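You operate a simulated robot arm through the tools that you are given. There is no shell and no other tool.

The job below is to be done with a simulated robot arm. You get a single attempt, and the scene is never put back.

JOB
Measure 150 mL from the blue-ringed beaker into the measuring cylinder and clean up.
Fine: the rest goes into the black-handled jug; wipe the dirt mark off the bench; beaker and pad end in the brown tray. Set down upright: beaker with a blue ring. What is to be rubbed or washed off counts as gone when no trace of it is left.

The check looks at the end state, three seconds after you hand in, the way a careful person would. Anything else that was tipped, shoved, dropped, spilled or broken makes it a failure.

ROBOT AND FRAMES
A 7-joint arm with a four-finger gripper, fixed in place. Base frame: the origin is on the floor under the middle of its stand, x ahead of it, y to its left, z up; the work surface is at about z = 560. Readings come in mm, degrees, newtons and seconds.
It reaches about 1223 mm from its shoulder. Its first joint turns from -69.0 to 172.0 degrees. Payload 3.67 kg.
The tool frame sits at the grasp point between the pads (the TCP): z along the fingers, y along the line on which they close. The tips reach 28 mm beyond it. The gripper opens to 112 mm; its body begins 73 mm behind the TCP.
Orientation is told as [roll, pitch, yaw] about the base's x, y, z axes, in that order, counted from this pose: with the fingers straight down and closing along the base's y, the tool's x points along the base's -x, its y along +y and its z along -z.

CONTROLS
- The arm moves only by the tool arm_command. Its argument "deltas" is text: rows parted by semicolons, each of 7 numbers parted by spaces: the shift along the tool's x, y, z in units of 400 mm (1.0 is 400 mm), then the turn, a rotation vector about the tool's x, y, z in units of 90 degrees (1.0 is 90 degrees), then the closure in counts, from 0 (fully open) to 255 (shut). In form: dx dy dz wx wy wz hand; .... A call has 1 to 20 rows; each row is the pose to reach, as a shift and turn from the pose commanded when the call began, along the tool's axes at that moment. A call with a number of a shift or a turn outside -1 to 1 is refused whole. Rows are played at 5 a second. More than 50 mm and 8.6 degrees between two rows, or a gripper value outside its range, and nothing of the call is played. Where a pose cannot be reached the arm comes as near as it can. A force on the tool above 40 N (or 10 N above the force at the start of the call, whichever is more), or a blocked arm, ends the call early, and 0.2 s more pass. Each finger travels about 102.5 mm/s and halts on what it meets, pressing with about 21 N; the grip force reading is that of the motor and also rises with nothing between the fingers. The clock runs only during rows and for 0.2 s after the last one: add rows that repeat a pose to give the fingers time. The reply holds the time, the measured pose of the TCP, the force on the tool along the base axes, the opening and the grip force, in the units named above and with some noise, with the torque about the TCP (base axes, N m) and any sound that the robot's microphone picked up.
- Cameras (640 x 400 px; columns grow to the right, rows downward): "scene" is fixed at [222.6, 499.3, 1313.8]; the picture's right is [-0.80, -0.60, 0.00], its down [-0.26, 0.35, -0.90] and it looks along [0.53, -0.72, -0.44] (base axes); focal length 357 px, centre (320, 200). "wrist" rides on the gripper at [60, -18, -104] in the tool frame; the picture's right is [0.29, 0.96, 0.00], its down [-0.80, 0.24, -0.55] and it looks along [-0.53, 0.16, 0.83] (tool axes); focal length 234 px, centre (320, 200). There is no depth. A picture from a camera that has moved, and an enlarged one, comes with that camera's place and axes in the base frame and with its lens.
- snapshot(camera): a new picture of that camera. No time passes.
- raise_lower(by): slides the trunk up (or, below 0, down) by that many mm; the arm rides with it, the base frame stays. It gives what a move gives, with no picture.
- close_up(camera, box): a new picture of the part [left, top, right, bottom] of that camera's present view, enlarged. No time passes.
- finish_job(): hands the job in; it is judged then, once.

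Nothing tells you positions but the pictures and the camera data. Unless the task says otherwise, let go and move clear before handing in.

The tools are called as name(argument=value, ...) on one line, values as JSON. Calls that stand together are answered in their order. arm_command: Moves the arm, as the interface text tells. Its arguments: {"type":"object","properties":{"deltas":{"type":"string"}},"required":["deltas"]} The other tools are called the same way: raise_lower (by) moves the trunk up or down; snapshot (camera) takes a picture; close_up (camera, box) takes an enlarged picture of a part of a camera's view; finish_job () hands the job in.

At the start:

```text
clock: 0.0
tool_pos: [677.5, -563.4, 1145.1]
ee_rot: [0.0, 0.0, -0.1]
wrist_force: [0.5, -0.4, -0.6]
torque: [-0.03, 0.01, -0.01]
opening: 112.3
grip_force: 0.0
trunk travel left (down, up): [-600.0, 240.0]
```

scene: 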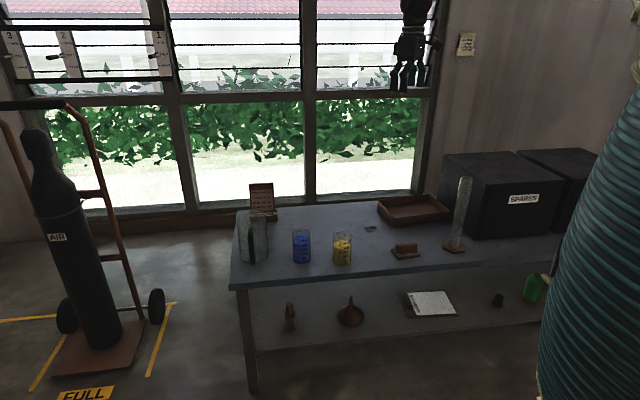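
wrist: 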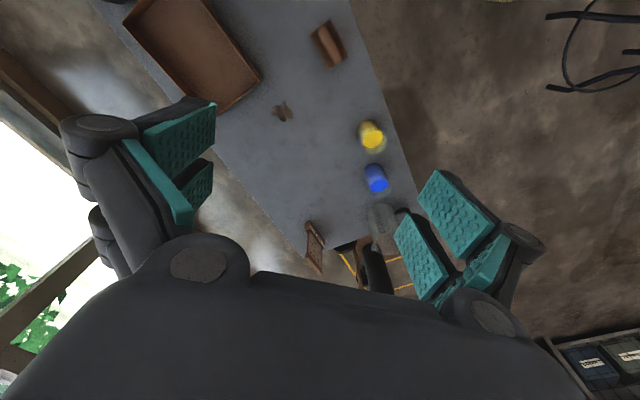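

The bench carries a clear jug with a black handle, a beaker of blue liquid, a beaker of yellow contents, a brown pad, a measuring cylinder, a brown tray and a dirt mark. I'll look closer before I move anything.

close_up(camera="scene", box=[220, 170, 380, 290])

close_up(camera="scene", box=[350, 160, 510, 280])

close_up(camera="wrist", box=[240, 0, 480, 150])

close_up(camera="wrist", box=[280, 100, 440, 300])

```text
3.33 times, centred on (300, 230) of scene
camera zoom: at [222.6, 499.3, 1313.8], right [-0.8, -0.6, 0.0], down [-0.26, 0.35, -0.9], along [0.53, -0.72, -0.44], focal length 1191 px, centre (387, 100)
```

zoom: 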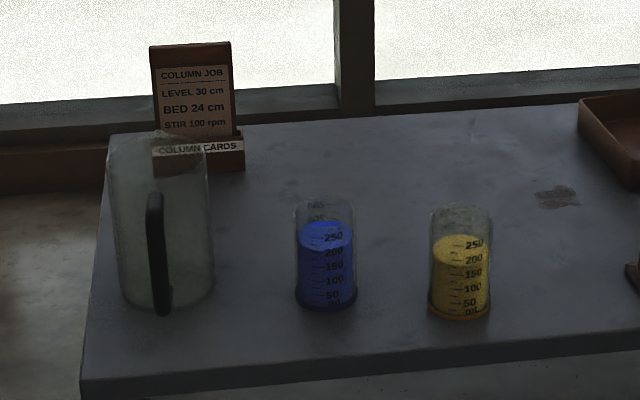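

```text
3.33 times, centred on (430, 220) of scene
camera zoom: at [222.6, 499.3, 1313.8], right [-0.8, -0.6, 0.0], down [-0.26, 0.35, -0.9], along [0.53, -0.72, -0.44], focal length 1191 px, centre (-47, 133)
```

zoom: 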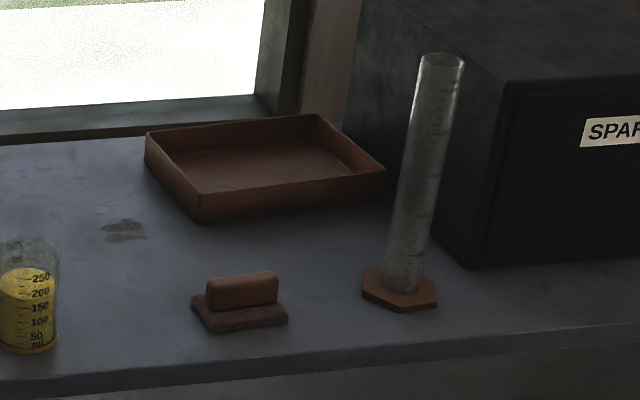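

```text
2.67 times, centred on (360, 75) of wrist
camera zoom: at [618.1, -581.8, 1250.2], right [-0.29, 0.96, 0.0], down [0.8, 0.24, 0.55], along [0.53, 0.16, -0.83], focal length 624 px, centre (213, 533)
```

zoom: 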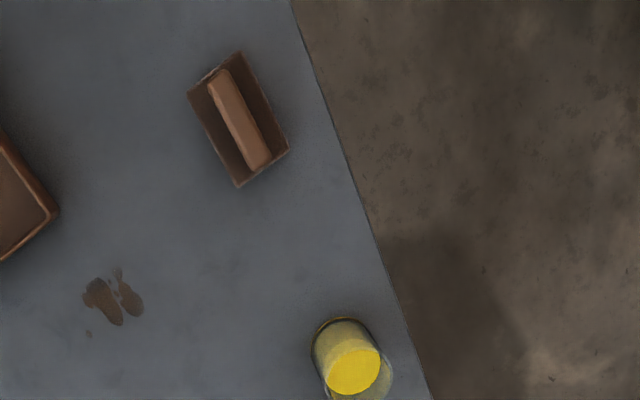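

```text
2.00 times, centred on (360, 200) of wrist
camera zoom: at [618.1, -581.8, 1250.2], right [-0.29, 0.96, 0.0], down [0.8, 0.24, 0.55], along [0.53, 0.16, -0.83], focal length 468 px, centre (240, 200)
```

zoom: 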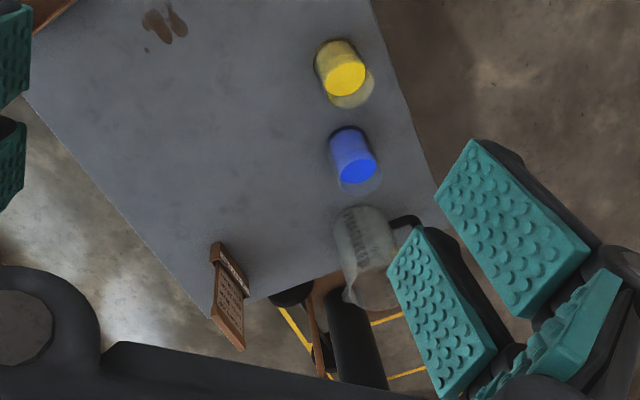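

The ring colours are not clear at this size, so I'll enlarge each beaker further and also the jug and the cylinder.

close_up(camera="scene", box=[284, 215, 324, 270])

close_up(camera="scene", box=[322, 215, 362, 270])

close_up(camera="scene", box=[435, 170, 485, 260])

close_up(camera="scene", box=[230, 200, 280, 270])

close_up(camera="scene", box=[380, 220, 430, 265])

```text
7.27 times, centred on (304, 242) of scene
camera zoom: at [222.6, 499.3, 1313.8], right [-0.8, -0.6, 0.0], down [-0.26, 0.35, -0.9], along [0.53, -0.72, -0.44], focal length 2598 px, centre (436, -109)
```

zoom: 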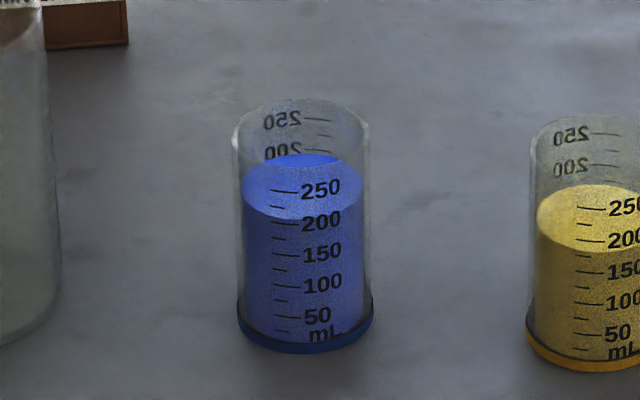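

```text
7.27 times, centred on (342, 242) of scene
camera zoom: at [222.6, 499.3, 1313.8], right [-0.8, -0.6, 0.0], down [-0.26, 0.35, -0.9], along [0.53, -0.72, -0.44], focal length 2598 px, centre (160, -109)
```

zoom: 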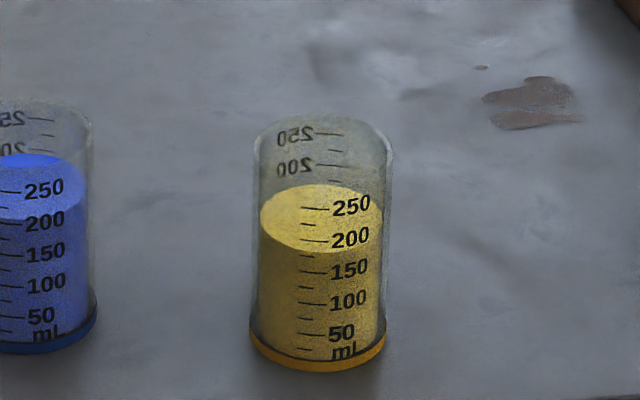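

```text
4.44 times, centred on (460, 215) of scene
camera zoom: at [222.6, 499.3, 1313.8], right [-0.8, -0.6, 0.0], down [-0.26, 0.35, -0.9], along [0.53, -0.72, -0.44], focal length 1588 px, centre (-302, 133)
```

zoom: 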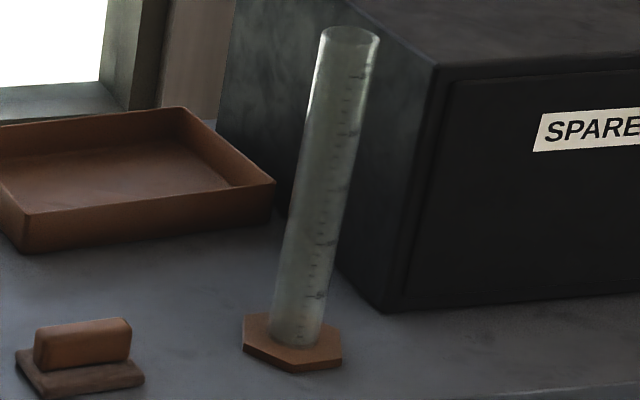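

```text
5.71 times, centred on (255, 235) of scene
camera zoom: at [222.6, 499.3, 1313.8], right [-0.8, -0.6, 0.0], down [-0.26, 0.35, -0.9], along [0.53, -0.72, -0.44], focal length 2041 px, centre (691, 0)
```

zoom: 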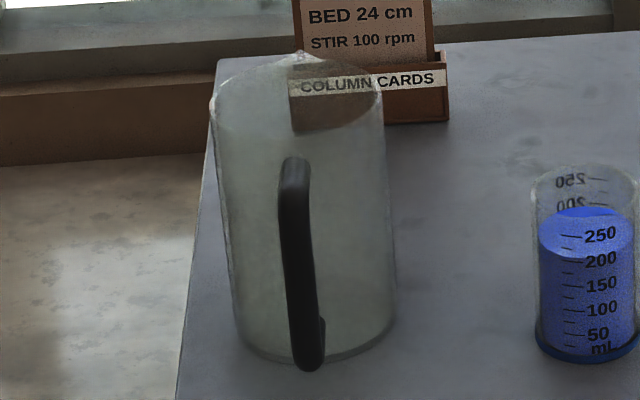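

```text
8.89 times, centred on (405, 242) of scene
camera zoom: at [222.6, 499.3, 1313.8], right [-0.8, -0.6, 0.0], down [-0.26, 0.35, -0.9], along [0.53, -0.72, -0.44], focal length 3176 px, centre (-436, -178)
```

zoom: 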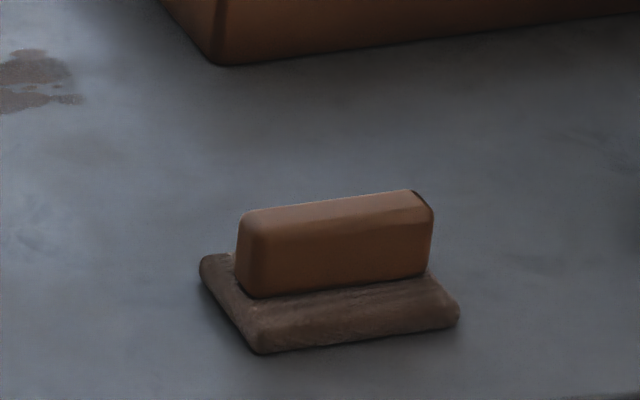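

Blue ring, blue liquid (about 225 mL, at roughly x 906, y -314) is the one to use. The yellow-ringed beaker stays put. I take the cylinder to be at about (490, -702), its rim near z 846, and the jug at about (1055, -223). The pad is near (612, -556), the dirt near (805, -640) and the tray near (720, -863). First I'll test how far the wrist can turn, high above the bench.

arm_command(deltas="0 0 0 0 0 -0.09 0; 0 0 0 0 0 -0.18 0; 0 0 0 0 0 -0.27 0; 0 0 0 0 0 -0.36 0; 0 0 0 0 0 -0.45 0; 0 0 0 0 0 -0.54 0; 0 0 0 0 0 -0.63 0; 0 0 0 0 0 -0.72 0; 0 0 0 0 0 -0.81 0; 0 0 0 0 0 -0.9 0; 0 0 0 0 0 -0.99 0")

```text
clock: 2.4
tool_pos: [677.0, -563.2, 1146.7]
ee_rot: [0.1, -0.2, 89.2]
wrist_force: [-0.1, -0.2, 0.8]
torque: [0.03, -0.04, 0.0]
opening: 111.9
grip_force: 0.0
trunk travel left (down, up): [-600.0, 240.0]
```

arm_command(deltas="0 0 0 0 0 -0.09 0; 0 0 0 0 0 -0.18 0; 0 0 0 0 0 -0.27 0; 0 0 0 0 0 -0.36 0; 0 0 0 0 0 -0.45 0; 0 0 0 0 0 -0.508 0; 0 0 0 0 0 -0.508 0")

snapshot(camera="wrist")

snapshot(camera="scene")

```text
clock: 4.0
tool_pos: [677.4, -563.7, 1145.3]
ee_rot: [-0.1, 0.0, 134.9]
wrist_force: [0.3, 0.2, 0.4]
torque: [-0.02, -0.02, -0.02]
opening: 112.2
grip_force: 0.0
trunk travel left (down, up): [-600.0, 240.0]
```

```text
taken
camera wrist: at [732.5, -593.7, 1250.2], right [-0.47, -0.88, 0.0], down [-0.73, 0.39, 0.55], along [-0.49, 0.26, -0.83], focal length 234 px, centre (320, 200)
```

wrist: 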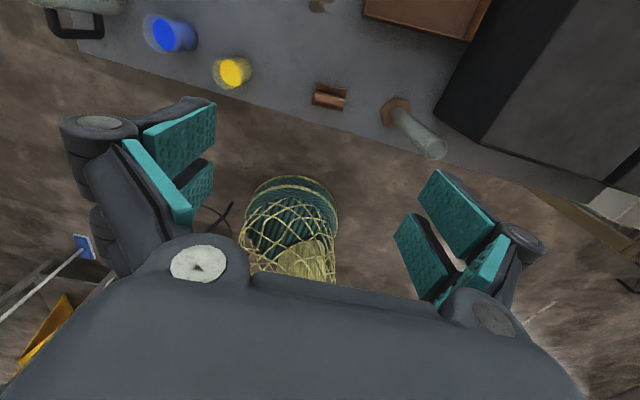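

```text
taken
```

scene: 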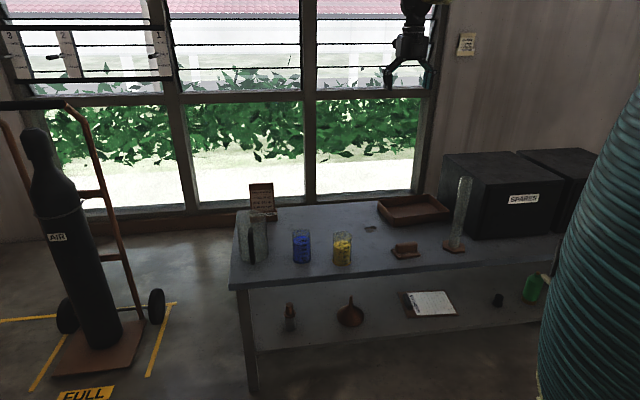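

The wrist turns freely to yaw 135, so the camera side can end up on top for a horizontal grasp. I'll enlarge this view to pin down the positions of the cylinder, beakers, jug and pad.

close_up(camera="wrist", box=[360, 70, 480, 170])

close_up(camera="wrist", box=[20, 0, 260, 110])

close_up(camera="wrist", box=[280, 0, 500, 120])

```text
4.00 times, centred on (420, 120) of wrist
camera zoom: at [732.5, -593.7, 1250.2], right [-0.47, -0.88, 0.0], down [-0.73, 0.39, 0.55], along [-0.49, 0.26, -0.83], focal length 937 px, centre (-80, 520)
```

zoom: 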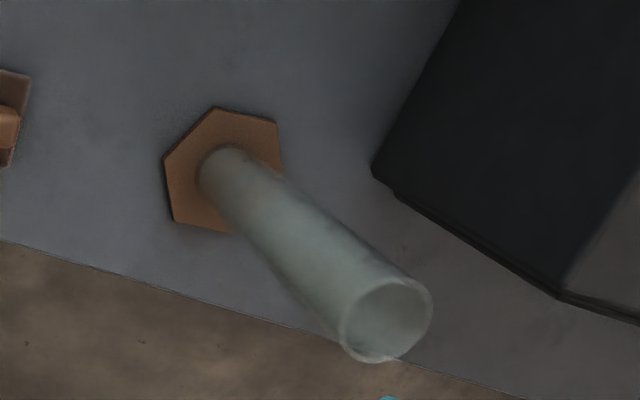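

```text
2.67 times, centred on (140, 55) of wrist
camera zoom: at [732.5, -593.7, 1250.2], right [-0.47, -0.88, 0.0], down [-0.73, 0.39, 0.55], along [-0.49, 0.26, -0.83], focal length 624 px, centre (800, 587)
```

zoom: 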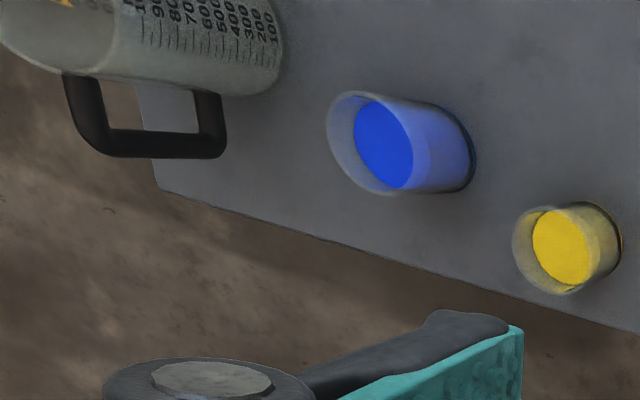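

```text
2.91 times, centred on (390, 60) of wrist
camera zoom: at [732.5, -593.7, 1250.2], right [-0.47, -0.88, 0.0], down [-0.73, 0.39, 0.55], along [-0.49, 0.26, -0.83], focal length 681 px, centre (116, 607)
```

zoom: 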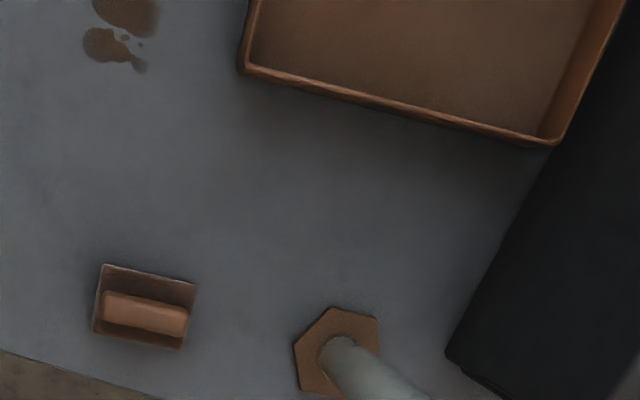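

Positions from this second view agree with the first to within a few millimetres. Next I'll look at the gripper itself in the scene view, to learn how much room the fingers take.

close_up(camera="scene", box=[360, 0, 460, 100])

close_up(camera="wrist", box=[60, 80, 560, 400])

```text
4.00 times, centred on (410, 50) of scene
camera zoom: at [222.6, 499.3, 1313.8], right [-0.8, -0.6, 0.0], down [-0.26, 0.35, -0.9], along [0.53, -0.72, -0.44], focal length 1429 px, centre (-40, 800)
```

zoom: 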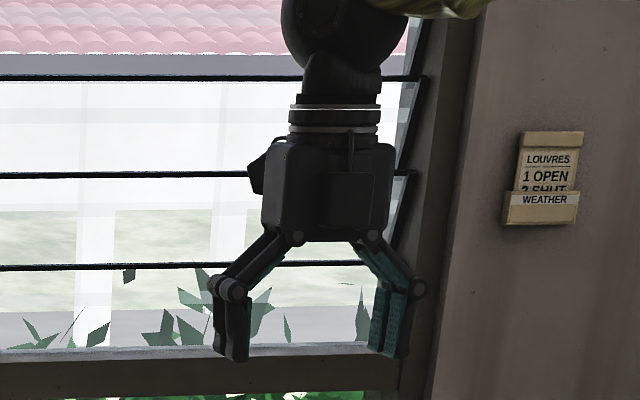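

```text
1.25 times, centred on (310, 240) of wrist
camera zoom: at [732.5, -593.7, 1250.2], right [-0.47, -0.88, 0.0], down [-0.73, 0.39, 0.55], along [-0.49, 0.26, -0.83], focal length 293 px, centre (332, 150)
```

zoom: 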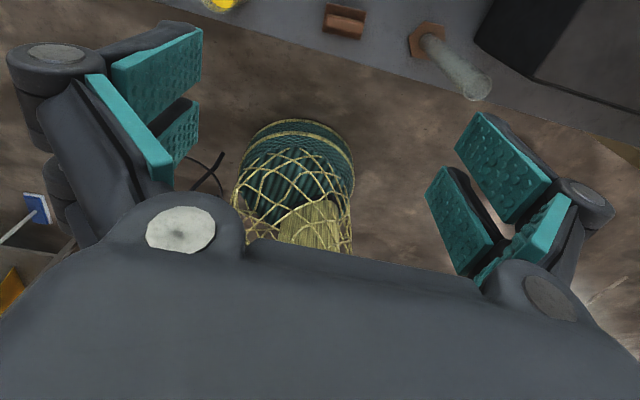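

The finger pairs are about 160 mm across when open, and each side spans roughly ±28 mm along tool x. I'll now read the cylinder's scale and look at the dirt and the tray from here.

close_up(camera="scene", box=[448, 172, 478, 212])

close_up(camera="scene", box=[440, 210, 475, 258])

close_up(camera="scene", box=[355, 215, 385, 240])

close_up(camera="scene", box=[370, 185, 460, 240])

```text
10.00 times, centred on (463, 192) of scene
camera zoom: at [222.6, 499.3, 1313.8], right [-0.8, -0.6, 0.0], down [-0.26, 0.35, -0.9], along [0.53, -0.72, -0.44], focal length 3572 px, centre (-1110, 280)
```

zoom: 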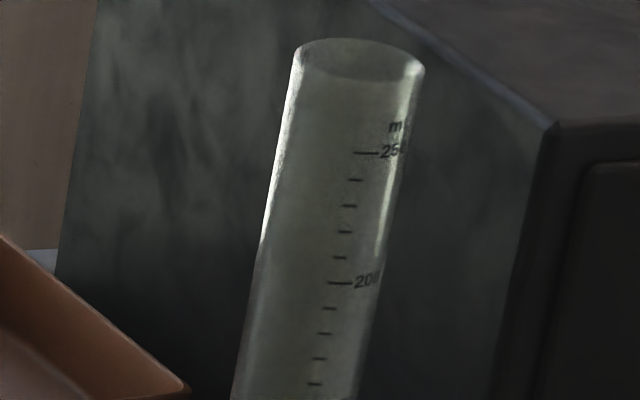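

```text
8.33 times, centred on (458, 234) of scene
camera zoom: at [222.6, 499.3, 1313.8], right [-0.8, -0.6, 0.0], down [-0.26, 0.35, -0.9], along [0.53, -0.72, -0.44], focal length 2977 px, centre (-826, -83)
```

zoom: 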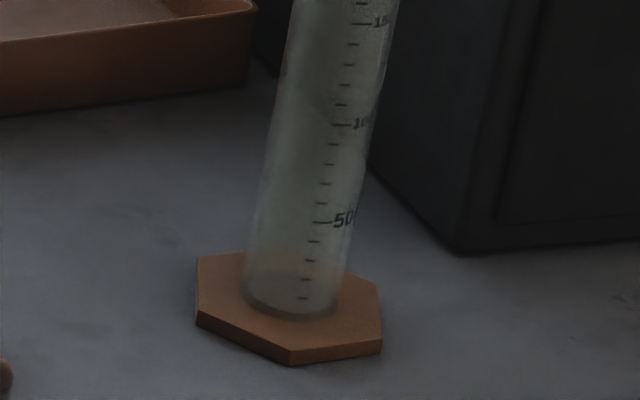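

```text
16.00 times, centred on (370, 228) of scene
camera zoom: at [222.6, 499.3, 1313.8], right [-0.8, -0.6, 0.0], down [-0.26, 0.35, -0.9], along [0.53, -0.72, -0.44], focal length 5716 px, centre (-480, -240)
```

zoom: 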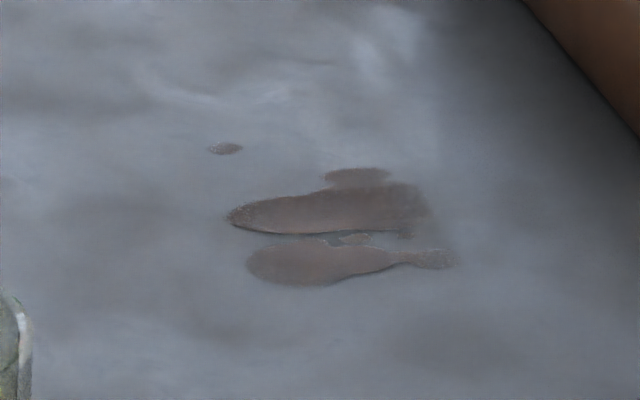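

```text
7.11 times, centred on (415, 212) of scene
camera zoom: at [222.6, 499.3, 1313.8], right [-0.8, -0.6, 0.0], down [-0.26, 0.35, -0.9], along [0.53, -0.72, -0.44], focal length 2540 px, centre (-356, 111)
```

zoom: 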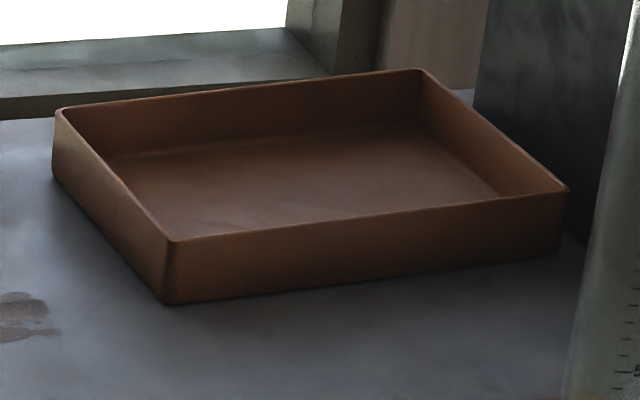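

The scale reads clearly in 10 mL ticks, with the 150 mark near pixel (463, 213). The tray is about 253 x 171 mm, centred near (727, -863), with its rim at about z 604. That is far out, so before I grip anything I'll lower the trunk and test the reach empty-handed above the bench.

raise_lower(by=-150)

```text
clock: 5.8
tool_pos: [677.0, -563.9, 996.2]
ee_rot: [0.0, 0.0, 134.8]
wrist_force: [-0.3, 0.0, 0.2]
torque: [-0.01, -0.02, 0.0]
opening: 112.0
grip_force: 0.1
trunk travel left (down, up): [-450.0, 390.0]
```

arm_command(deltas="0.07 0.07 0 0 0 0 0; 0.14 0.14 0 0 0 0 0; 0.21 0.21 0 0 0 0 0; 0.28 0.28 0 0 0 0 0; 0.35 0.35 0 0 0 0 0; 0.425 0.4235 0 0 0 0 0; 0.5 0.5 0 0 0 0 0; 0.56 0.57 0 0 0 0 0; 0.56 0.57 0 0 0 0 0")

snapshot(camera="wrist")

snapshot(camera="scene")

```text
clock: 7.8
tool_pos: [671.0, -888.5, 990.9]
ee_rot: [-0.2, -0.4, 134.8]
wrist_force: [-0.3, 1.0, -0.7]
torque: [-0.02, 0.02, 0.02]
opening: 111.8
grip_force: 0.0
trunk travel left (down, up): [-450.0, 390.0]
```

```text
taken
camera wrist: at [726.6, -920.0, 1094.5], right [-0.48, -0.88, -0.01], down [-0.73, 0.39, 0.56], along [-0.49, 0.27, -0.83], focal length 234 px, centre (320, 200)
```

wrist: 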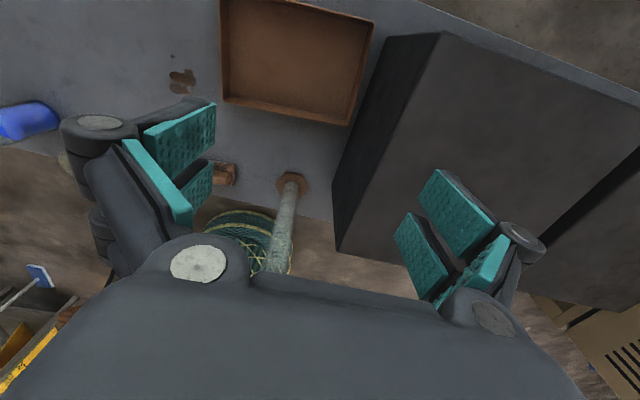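

```text
taken
```

scene: 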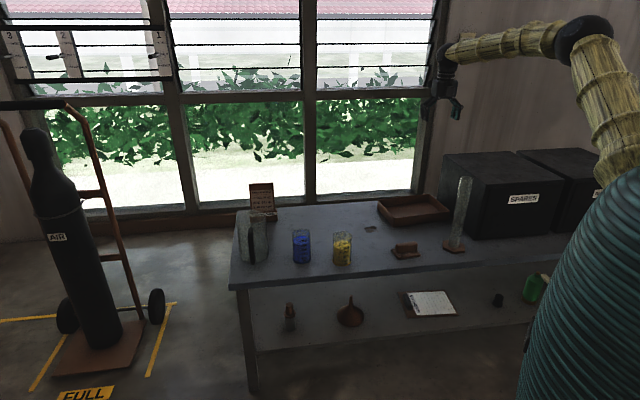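

arm_command(deltas="0 0 0 0 0 0 0; 0 0 0 0 0 0 0; 0 0 0 0 0 0 0")

close_up(camera="scene", box=[400, 0, 640, 200])

close_up(camera="wrist", box=[150, 0, 400, 200])

```text
clock: 8.6
tool_pos: [671.0, -880.1, 998.3]
ee_rot: [0.1, 0.2, 134.7]
wrist_force: [-0.6, 0.5, -0.4]
torque: [0.03, 0.01, -0.05]
opening: 111.8
grip_force: 0.1
trunk travel left (down, up): [-450.0, 390.0]
```

```text
2.00 times, centred on (520, 100) of scene
camera zoom: at [222.6, 499.3, 1313.8], right [-0.8, -0.6, 0.0], down [-0.26, 0.35, -0.9], along [0.53, -0.72, -0.44], focal length 714 px, centre (-80, 400)
```

zoom: 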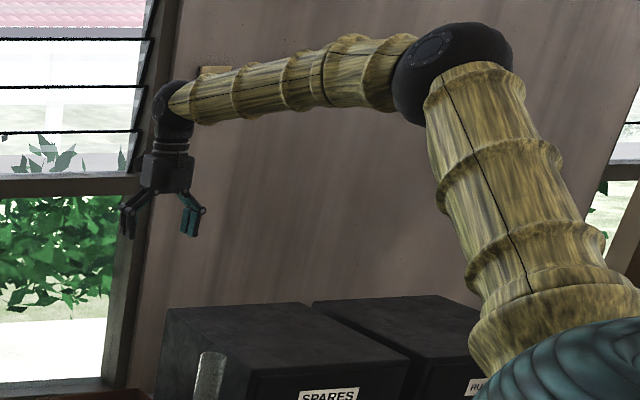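

```text
2.00 times, centred on (275, 100) of wrist
camera zoom: at [726.8, -909.5, 1103.4], right [-0.48, -0.88, 0.0], down [-0.73, 0.4, 0.55], along [-0.49, 0.26, -0.83], focal length 468 px, centre (410, 400)
```

zoom: 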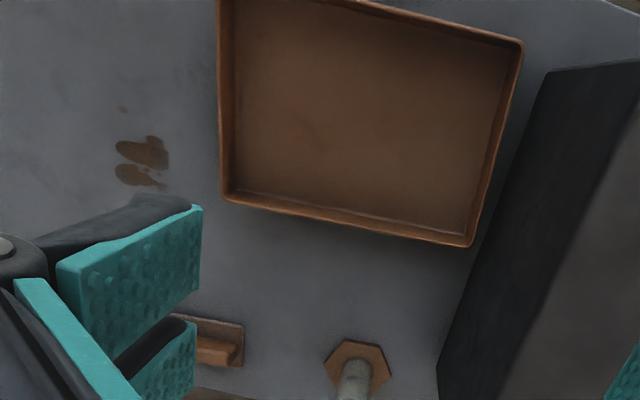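

The arm settles slowly after fast moves but reaches the tray easily with its fingers straight down. I'll do the wiping first: turn to yaw 51 (closing across the pad's handle) and move over the pad.

arm_command(deltas="-0.0616 -0.0426 0 0 0 0.0848 60; -0.1233 -0.0853 0 0 0 0.1696 60; -0.1849 -0.1279 0 0 0 0.2545 60; -0.2465 -0.1705 0 0 0 0.3393 60; -0.3082 -0.2132 0 0 0 0.4241 60; -0.3698 -0.2558 0 0 0 0.5089 60; -0.4315 -0.2985 0 0 0 0.5937 60; -0.4931 -0.3411 0 0 0 0.6785 60; -0.5547 -0.3837 0 0 0 0.7634 60; -0.6164 -0.4264 0 0 0 0.8482 60; -0.678 -0.469 0 0 0 0.933 60; -0.678 -0.469 0 0 0 0.933 60; -0.678 -0.469 0 0 0 0.933 60; -0.678 -0.469 0 0 0 0.933 60; -0.678 -0.469 0 0 0 0.933 60")

snapshot(camera="wrist")

```text
clock: 11.8
tool_pos: [616.6, -559.7, 994.1]
ee_rot: [0.0, 0.0, 50.9]
wrist_force: [-0.8, 0.1, -0.3]
torque: [0.01, -0.01, 0.03]
opening: 85.9
grip_force: 0.0
trunk travel left (down, up): [-450.0, 390.0]
```

```text
taken
camera wrist: at [594.0, -617.7, 1098.9], right [-0.92, 0.38, 0.0], down [0.32, 0.77, 0.55], along [0.21, 0.51, -0.83], focal length 234 px, centre (320, 200)
```

wrist: 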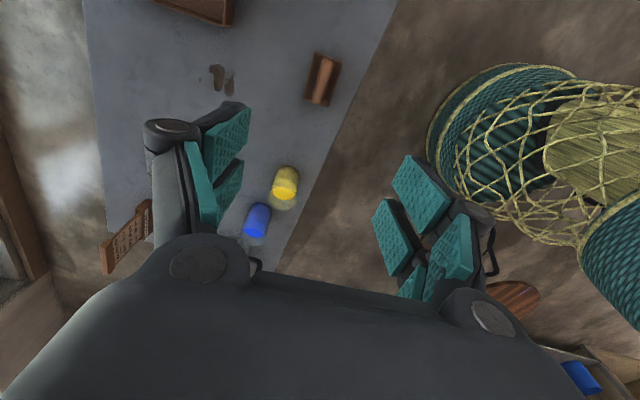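

The gripper is above the pad and the view is clear. I'll lower the trunk to just above the bench and check the alignment.

raise_lower(by=-300)

snapshot(camera="wrist")

snapshot(camera="scene")

```text
clock: 14.8
tool_pos: [616.4, -558.3, 693.8]
ee_rot: [0.0, 0.0, 50.8]
wrist_force: [-0.3, 0.1, 0.1]
torque: [0.0, -0.03, 0.02]
opening: 85.9
grip_force: 0.0
trunk travel left (down, up): [-150.0, 690.0]
```

```text
taken
camera wrist: at [594.0, -617.8, 798.9], right [-0.92, 0.38, 0.0], down [0.32, 0.77, 0.55], along [0.21, 0.51, -0.83], focal length 234 px, centre (320, 200)
```

wrist: 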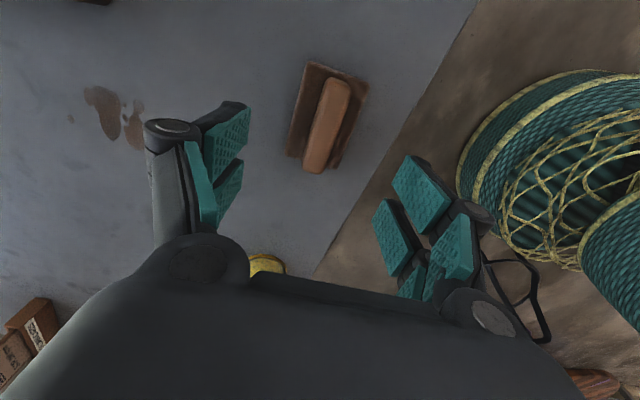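

```text
taken
```

scene: 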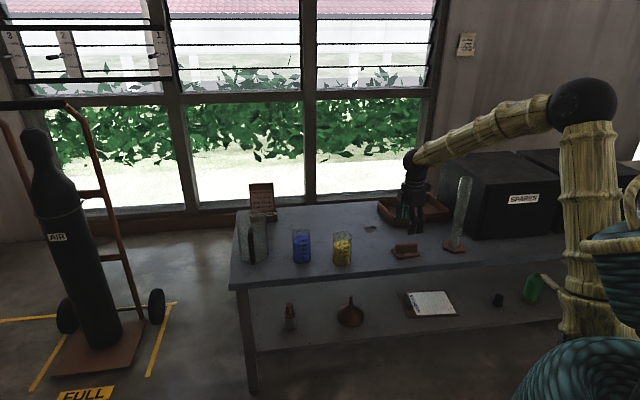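

close_up(camera="wrist", box=[260, 40, 400, 190])

close_up(camera="wrist", box=[60, 60, 180, 160])

close_up(camera="scene", box=[370, 140, 490, 270])

```text
2.67 times, centred on (330, 115) of wrist
camera zoom: at [594.0, -617.8, 798.9], right [-0.92, 0.38, 0.0], down [0.32, 0.77, 0.55], along [0.21, 0.51, -0.83], focal length 624 px, centre (293, 427)
```

zoom: 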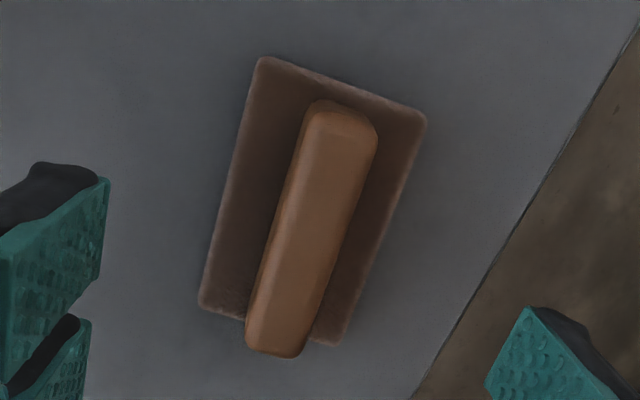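

```text
4.00 times, centred on (120, 110) of wrist
camera zoom: at [594.0, -617.8, 798.9], right [-0.92, 0.38, 0.0], down [0.32, 0.77, 0.55], along [0.21, 0.51, -0.83], focal length 937 px, centre (1120, 560)
```

zoom: 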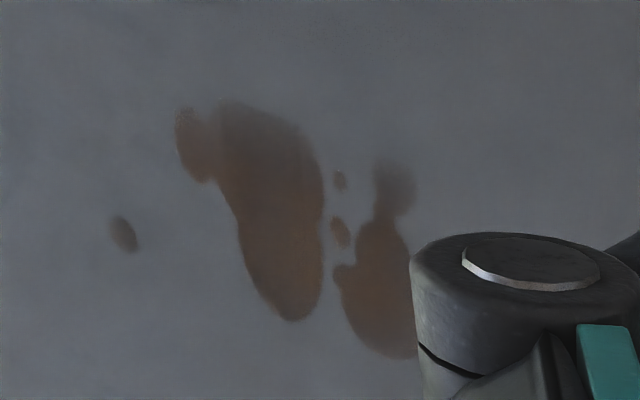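

```text
3.08 times, centred on (430, 205) of scene
camera zoom: at [222.6, 499.3, 1313.8], right [-0.8, -0.6, 0.0], down [-0.26, 0.35, -0.9], along [0.53, -0.72, -0.44], focal length 1099 px, centre (-18, 185)
```

zoom: 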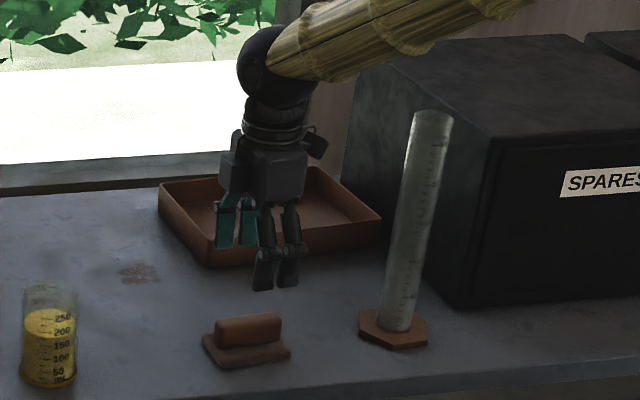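

The pad is centred at about (614.7, -557.5) at angle 50, within 2 mm of the gripper. I'll go down in steps with the fingers part-open and watch the force.

arm_command(deltas="0.001 0.0045 0.06 0 0 0.01 118; 0.001 0.0045 0.12 0 0 0.01 118; 0.001 0.0045 0.17 0 0 0.01 118; 0.001 0.0045 0.195 0 0 0.01 118; 0.001 0.0045 0.195 0 0 0.01 118; 0.001 0.0045 0.195 0 0 0.01 118")

close_up(camera="scene", box=[370, 190, 450, 270])

snapshot(camera="wrist")

```text
clock: 16.1
tool_pos: [614.8, -558.4, 616.9]
ee_rot: [-0.1, -0.1, 50.0]
wrist_force: [0.0, -0.4, 0.5]
torque: [-0.02, 0.02, -0.01]
opening: 60.0
grip_force: 0.2
trunk travel left (down, up): [-150.0, 690.0]
```

```text
5.00 times, centred on (410, 230) of scene
camera zoom: at [222.6, 499.3, 1313.8], right [-0.8, -0.6, 0.0], down [-0.26, 0.35, -0.9], along [0.53, -0.72, -0.44], focal length 1786 px, centre (-130, 50)
```

zoom: 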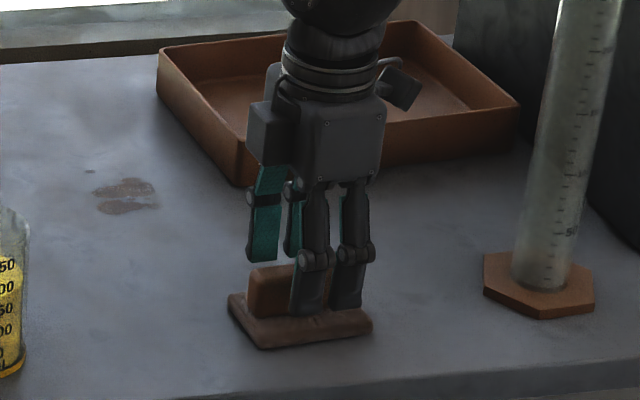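

```text
taken
camera wrist: at [591.4, -616.3, 721.4], right [-0.92, 0.4, 0.0], down [0.33, 0.76, 0.55], along [0.22, 0.51, -0.83], focal length 234 px, centre (320, 200)
```

wrist: 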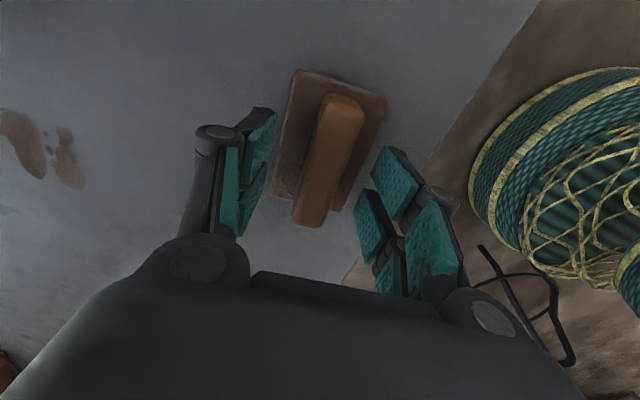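

The fingers straddle the handle with no contact yet. I'll lower another 12 mm and close gently.

arm_command(deltas="0 0 0.015 0 0 0 118; 0 0 0.03 0 0 0 118; 0 0 0.03 0 0 0 118; 0 0 0.03 0 0 0 150; 0 0 0.03 0 0 0 180; 0 0 0.03 0 0 0 210; 0 0 0.03 0 0 0 230; 0 0 0.03 0 0 0 240; 0 0 0.03 0 0 0 240; 0 0 0.03 0 0 0 240")

close_up(camera="scene", box=[370, 190, 450, 270])

snapshot(camera="wrist")

```text
clock: 18.4
tool_pos: [615.6, -556.8, 604.4]
ee_rot: [0.1, 0.0, 50.0]
wrist_force: [0.4, -0.3, 0.2]
torque: [-0.01, -0.02, 0.01]
opening: 21.9
grip_force: 21.1
trunk travel left (down, up): [-150.0, 690.0]
```

```text
5.00 times, centred on (410, 230) of scene
camera zoom: at [222.6, 499.3, 1313.8], right [-0.8, -0.6, 0.0], down [-0.26, 0.35, -0.9], along [0.53, -0.72, -0.44], focal length 1786 px, centre (-130, 50)
```

zoom: 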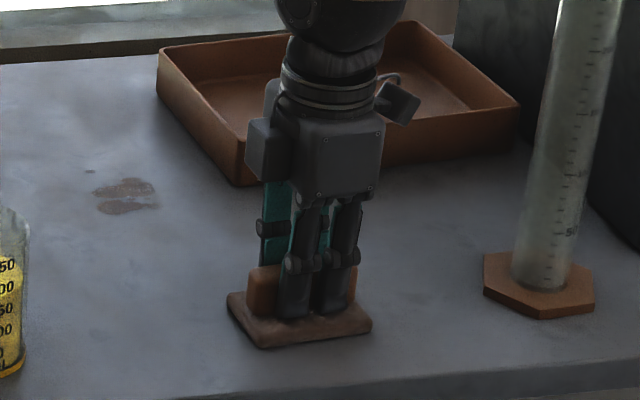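

```text
taken
camera wrist: at [590.9, -616.3, 709.0], right [-0.92, 0.4, 0.0], down [0.33, 0.76, 0.55], along [0.22, 0.51, -0.83], focal length 234 px, centre (320, 200)
```

wrist: 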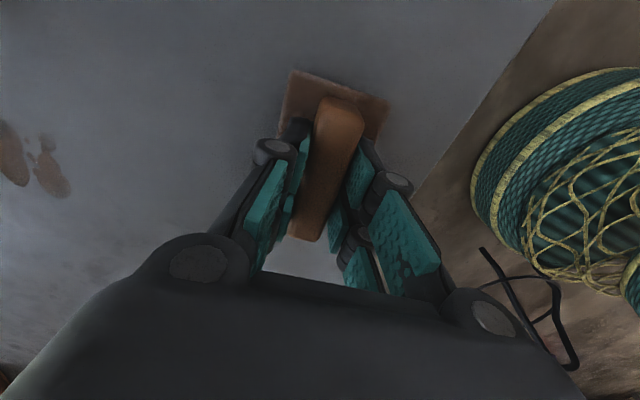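

The pad is held at its handle (opening 21.9, grip 21 N). I'll lift it 30 mm, carry it to the near side of the dirt mark, and lower it to just above the bench.

arm_command(deltas="0 0 -0.04 0 0 0 240; 0 0 -0.075 0 0 0 240; -0.03 -0.07 -0.075 0 0 0 240; -0.06 -0.14 -0.075 0 0 0 240; -0.09 -0.21 -0.075 0 0 0 240; -0.12 -0.28 -0.075 0 0 0 240; -0.1532 -0.3513 -0.075 0 0 0 240; -0.1532 -0.3513 -0.075 0 0 0 240; -0.1532 -0.3513 -0.075 0 0 0 240; -0.1532 -0.3513 -0.04 0 0 0 240; -0.1532 -0.3513 -0.015 0 0 0 240; -0.1532 -0.3513 -0.015 0 0 0 240; -0.1532 -0.3513 -0.015 0 0 0 240")

close_up(camera="scene", box=[330, 170, 430, 260])

snapshot(camera="wrist")

```text
clock: 21.1
tool_pos: [761.8, -602.7, 611.7]
ee_rot: [0.0, 0.0, 50.0]
wrist_force: [0.1, -0.2, -0.2]
torque: [-0.01, 0.0, 0.0]
opening: 21.4
grip_force: 20.9
trunk travel left (down, up): [-150.0, 690.0]
```

```text
4.44 times, centred on (380, 215) of scene
camera zoom: at [222.6, 499.3, 1313.8], right [-0.8, -0.6, 0.0], down [-0.26, 0.35, -0.9], along [0.53, -0.72, -0.44], focal length 1588 px, centre (53, 133)
```

zoom: 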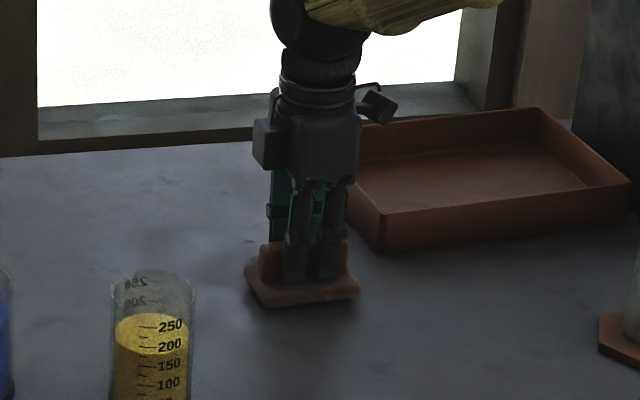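

```text
taken
camera wrist: at [738.3, -660.3, 715.5], right [-0.92, 0.4, 0.0], down [0.33, 0.76, 0.55], along [0.22, 0.51, -0.83], focal length 234 px, centre (320, 200)
```

wrist: 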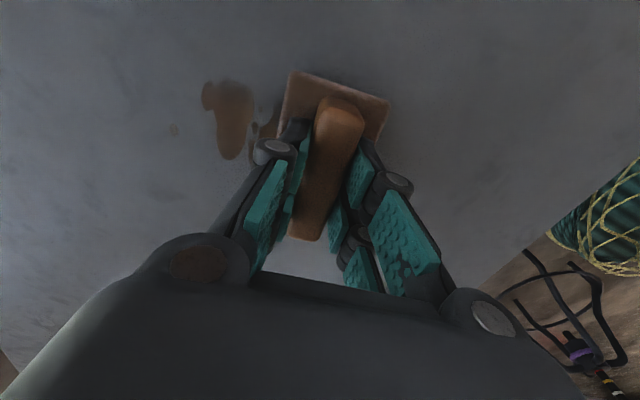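

The pad sits just short of the dirt and lines up with it. I'll press down gently and look at the force.

arm_command(deltas="0 0 0.01 0 0 0 240; 0 0 0.017 0 0 0 240; 0 0 0.02 0 0 0 240; 0 0 0.02 0 0 0 240")

```text
clock: 22.1
tool_pos: [762.6, -603.1, 603.7]
ee_rot: [-0.1, -0.1, 50.1]
wrist_force: [-0.1, -1.5, 10.1]
torque: [-0.08, 0.04, -0.02]
opening: 21.8
grip_force: 20.8
trunk travel left (down, up): [-150.0, 690.0]
```

About 10 N of press. Now I'll wipe back and forth across the whole mark, with small sideways offsets.

arm_command(deltas="0 -0.05 0.02 0 0 0 240; 0 -0.1 0.02 0 0 0 240; 0 -0.15 0.02 0 0 0 240; 0 -0.2 0.02 0 0 0 240; 0 -0.25 0.02 0 0 0 240; 0 -0.3 0.02 0 0 0 240; 0 -0.325 0.02 0 0 0 240; 0.02 -0.325 0.02 0 0 0 240; 0.02 -0.275 0.02 0 0 0 240; 0.02 -0.225 0.02 0 0 0 240; 0.02 -0.175 0.02 0 0 0 240; 0.02 -0.125 0.02 0 0 0 240; 0.02 -0.075 0.02 0 0 0 240; 0.02 -0.025 0.02 0 0 0 240; 0.02 0 0.02 0 0 0 240; 0 0 0.02 0 0 0 240")

snapshot(camera="wrist")

close_up(camera="scene", box=[330, 170, 430, 260])

```text
clock: 24.5
tool_pos: [820.4, -660.7, 598.9]
ee_rot: [-0.6, -0.2, 50.1]
wrist_force: [-0.9, -1.3, 19.5]
torque: [-0.14, 0.53, -0.02]
opening: 21.8
grip_force: 20.8
trunk travel left (down, up): [-150.0, 690.0]
stopped in row 11: the force on the tool passed its limit at 43 N (the readings are from after the stop); the commanded pose is now the measured one
```

```text
taken
camera wrist: at [795.7, -719.3, 703.3], right [-0.92, 0.4, -0.01], down [0.32, 0.77, 0.55], along [0.23, 0.51, -0.83], focal length 234 px, centre (320, 200)
```

wrist: 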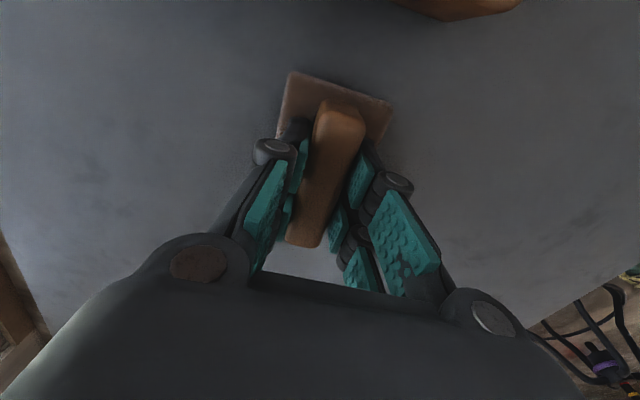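

```text
4.44 times, centred on (380, 215) of scene
camera zoom: at [222.6, 499.3, 1313.8], right [-0.8, -0.6, 0.0], down [-0.26, 0.35, -0.9], along [0.53, -0.72, -0.44], focal length 1588 px, centre (53, 133)
```

zoom: 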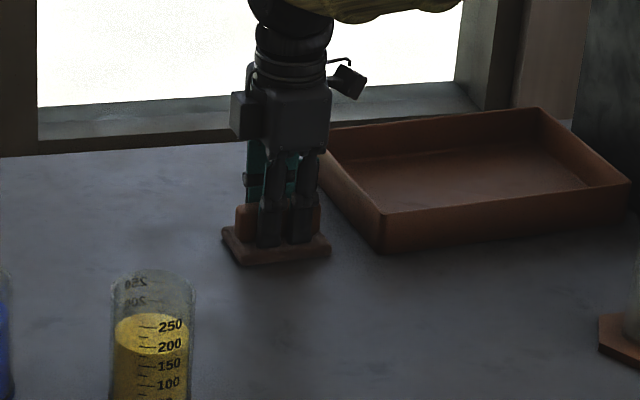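

The arm swung on the reversal and the call stopped, but the pad is still held and most of the mark is under or behind it. I'll ease off the pressure, settle, then wipe on more slowly.

arm_command(deltas="0 0 -0.005 0 0 0 240; 0 0 -0.005 0 0 0 240; 0 0 -0.005 0 0 0 240")

```text
clock: 25.3
tool_pos: [822.0, -661.5, 599.0]
ee_rot: [-0.4, -0.1, 50.0]
wrist_force: [4.6, -8.0, 20.1]
torque: [-0.2, 0.01, 0.05]
opening: 21.8
grip_force: 21.2
trunk travel left (down, up): [-150.0, 690.0]
```

arm_command(deltas="0 0 -0.005 0 0 0 240; 0 0 -0.006 0 0 0 240; 0 0 -0.006 0 0 0 240")

close_up(camera="scene", box=[355, 180, 415, 240])

```text
clock: 26.1
tool_pos: [822.3, -661.8, 599.7]
ee_rot: [-0.2, -0.1, 50.0]
wrist_force: [-3.9, -0.3, 7.7]
torque: [0.09, 0.2, 0.02]
opening: 21.6
grip_force: 21.3
trunk travel left (down, up): [-150.0, 690.0]
```

```text
6.67 times, centred on (385, 210) of scene
camera zoom: at [222.6, 499.3, 1313.8], right [-0.8, -0.6, 0.0], down [-0.26, 0.35, -0.9], along [0.53, -0.72, -0.44], focal length 2382 px, centre (-113, 133)
```

zoom: 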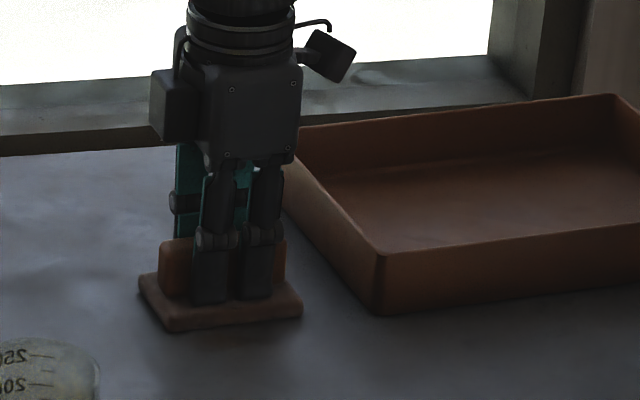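

Down to about 8 N. I'll wipe slowly back over the mark.

arm_command(deltas="0 0.02 -0.006 0 0 0 240; 0 0.045 -0.006 0 0 0 240; 0 0.07 -0.006 0 0 0 240; 0 0.095 -0.006 0 0 0 240; 0 0.12 -0.006 0 0 0 240; 0 0.145 -0.006 0 0 0 240; 0 0.17 -0.006 0 0 0 240; 0 0.19 -0.006 0 0 0 240; 0 0.2 -0.006 0 0 0 240; 0 0.2 -0.006 0 0 0 240; -0.015 0.2 -0.006 0 0 0 240; -0.035 0.2 -0.006 0 0 0 240; -0.035 0.2 -0.006 0 0 0 240")

snapshot(camera="wrist")

```text
clock: 28.9
tool_pos: [768.4, -599.0, 601.5]
ee_rot: [-0.3, -0.1, 50.1]
wrist_force: [-0.2, 0.2, -0.8]
torque: [0.04, -0.01, -0.01]
opening: 21.6
grip_force: 21.0
trunk travel left (down, up): [-150.0, 690.0]
```

```text
taken
camera wrist: at [744.2, -657.5, 705.4], right [-0.92, 0.4, -0.01], down [0.33, 0.77, 0.55], along [0.22, 0.51, -0.83], focal length 234 px, centre (320, 200)
```

wrist: 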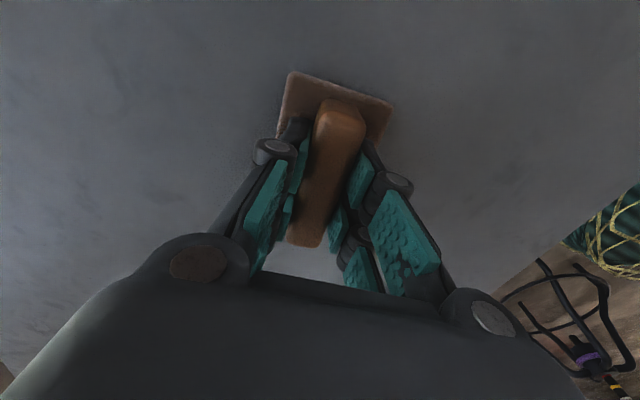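

close_up(camera="wrist", box=[130, 40, 330, 165])

close_up(camera="scene", box=[345, 200, 405, 245])

```text
3.20 times, centred on (230, 102) of wrist
camera zoom: at [744.2, -657.5, 705.4], right [-0.92, 0.4, -0.01], down [0.33, 0.77, 0.55], along [0.22, 0.51, -0.83], focal length 749 px, centre (608, 512)
```

zoom: 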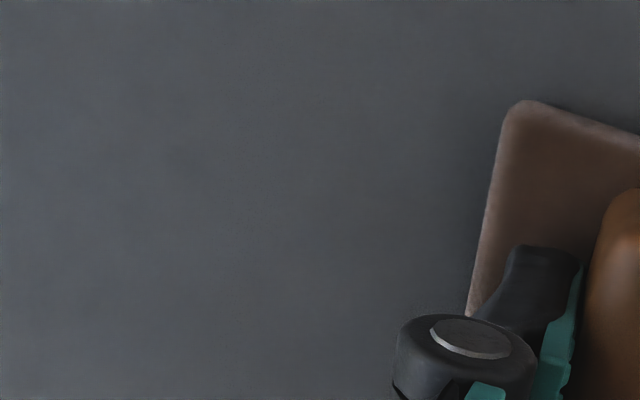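

```text
8.89 times, centred on (375, 222) of scene
camera zoom: at [222.6, 499.3, 1313.8], right [-0.8, -0.6, 0.0], down [-0.26, 0.35, -0.9], along [0.53, -0.72, -0.44], focal length 3176 px, centre (-169, 0)
```

zoom: 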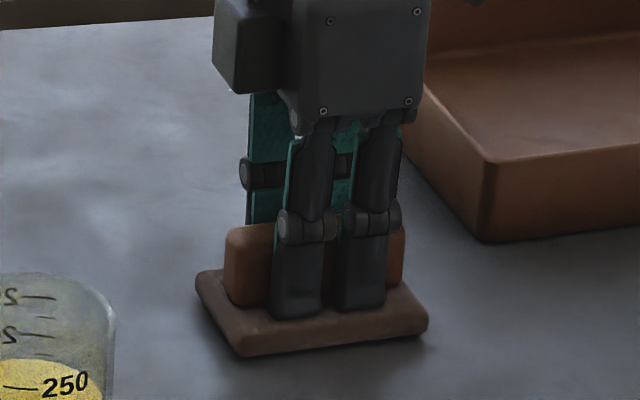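

The mark already looks gone. For certainty I'll make one more slow, lightly pressed pass over the full area before lifting to inspect.

arm_command(deltas="0 0 0.008 0 0 0 240; 0 -0.02 0.01 0 0 0 240; 0 -0.045 0.01 0 0 0 240; 0 -0.07 0.01 0 0 0 240; 0 -0.095 0.01 0 0 0 240; 0 -0.12 0.01 0 0 0 240; 0 -0.145 0.01 0 0 0 240; 0 -0.17 0.01 0 0 0 240; 0 -0.195 0.01 0 0 0 240; 0 -0.22 0.01 0 0 0 240; 0 -0.245 0.01 0 0 0 240; 0 -0.27 0.01 0 0 0 240; 0 -0.295 0.01 0 0 0 240; 0 -0.31 0.01 0 0 0 240; 0 -0.31 0.01 0 0 0 240")

```text
clock: 32.1
tool_pos: [864.7, -680.1, 598.8]
ee_rot: [-0.4, -0.1, 50.1]
wrist_force: [-1.4, 2.3, 8.9]
torque: [0.05, 0.11, 0.05]
opening: 21.5
grip_force: 21.1
trunk travel left (down, up): [-150.0, 690.0]
```

arm_command(deltas="0.02 0 0 0 0 0 240; 0.045 0.01 0 0 0 0 240; 0.045 0.035 0 0 0 0 240; 0.045 0.06 0 0 0 0 240; 0.045 0.085 0 0 0 0 240; 0.045 0.11 0 0 0 0 240; 0.045 0.135 0 0 0 0 240; 0.045 0.16 0 0 0 0 240; 0.045 0.185 0 0 0 0 240; 0.045 0.21 0 0 0 0 240; 0.045 0.235 0 0 0 0 240; 0.045 0.26 0 0 0 0 240; 0.045 0.285 0 0 0 0 240; 0.045 0.31 0 0 0 0 240; 0.045 0.32 0 0 0 0 240; 0.045 0.32 0 0 0 0 240; 0.045 0.32 -0.03 0 0 0 240; 0.045 0.32 -0.07 0 0 0 240; 0.045 0.32 -0.1 0 0 0 240; 0.045 0.32 -0.1 0 0 0 240")

snapshot(camera="wrist")

close_up(camera="scene", box=[345, 190, 425, 250])

```text
clock: 36.3
tool_pos: [753.2, -610.9, 637.6]
ee_rot: [-0.2, -0.1, 50.1]
wrist_force: [1.4, -0.6, -0.2]
torque: [-0.04, 0.02, -0.01]
opening: 21.4
grip_force: 20.9
trunk travel left (down, up): [-150.0, 690.0]
```

```text
taken
camera wrist: at [728.6, -669.2, 741.7], right [-0.92, 0.4, 0.0], down [0.33, 0.77, 0.55], along [0.22, 0.51, -0.83], focal length 234 px, centre (320, 200)
```

wrist: 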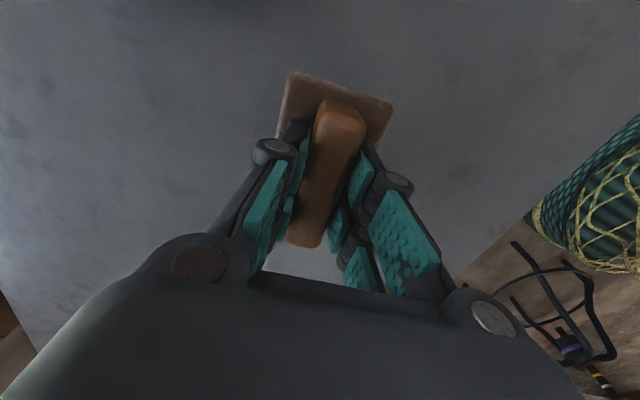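

```text
6.67 times, centred on (385, 220) of scene
camera zoom: at [222.6, 499.3, 1313.8], right [-0.8, -0.6, 0.0], down [-0.26, 0.35, -0.9], along [0.53, -0.72, -0.44], focal length 2382 px, centre (-113, 67)
```

zoom: 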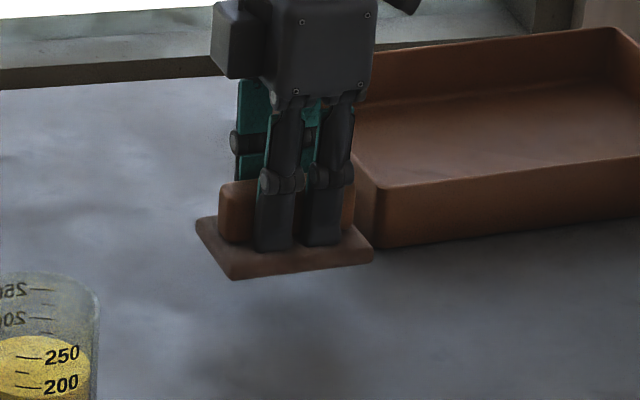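

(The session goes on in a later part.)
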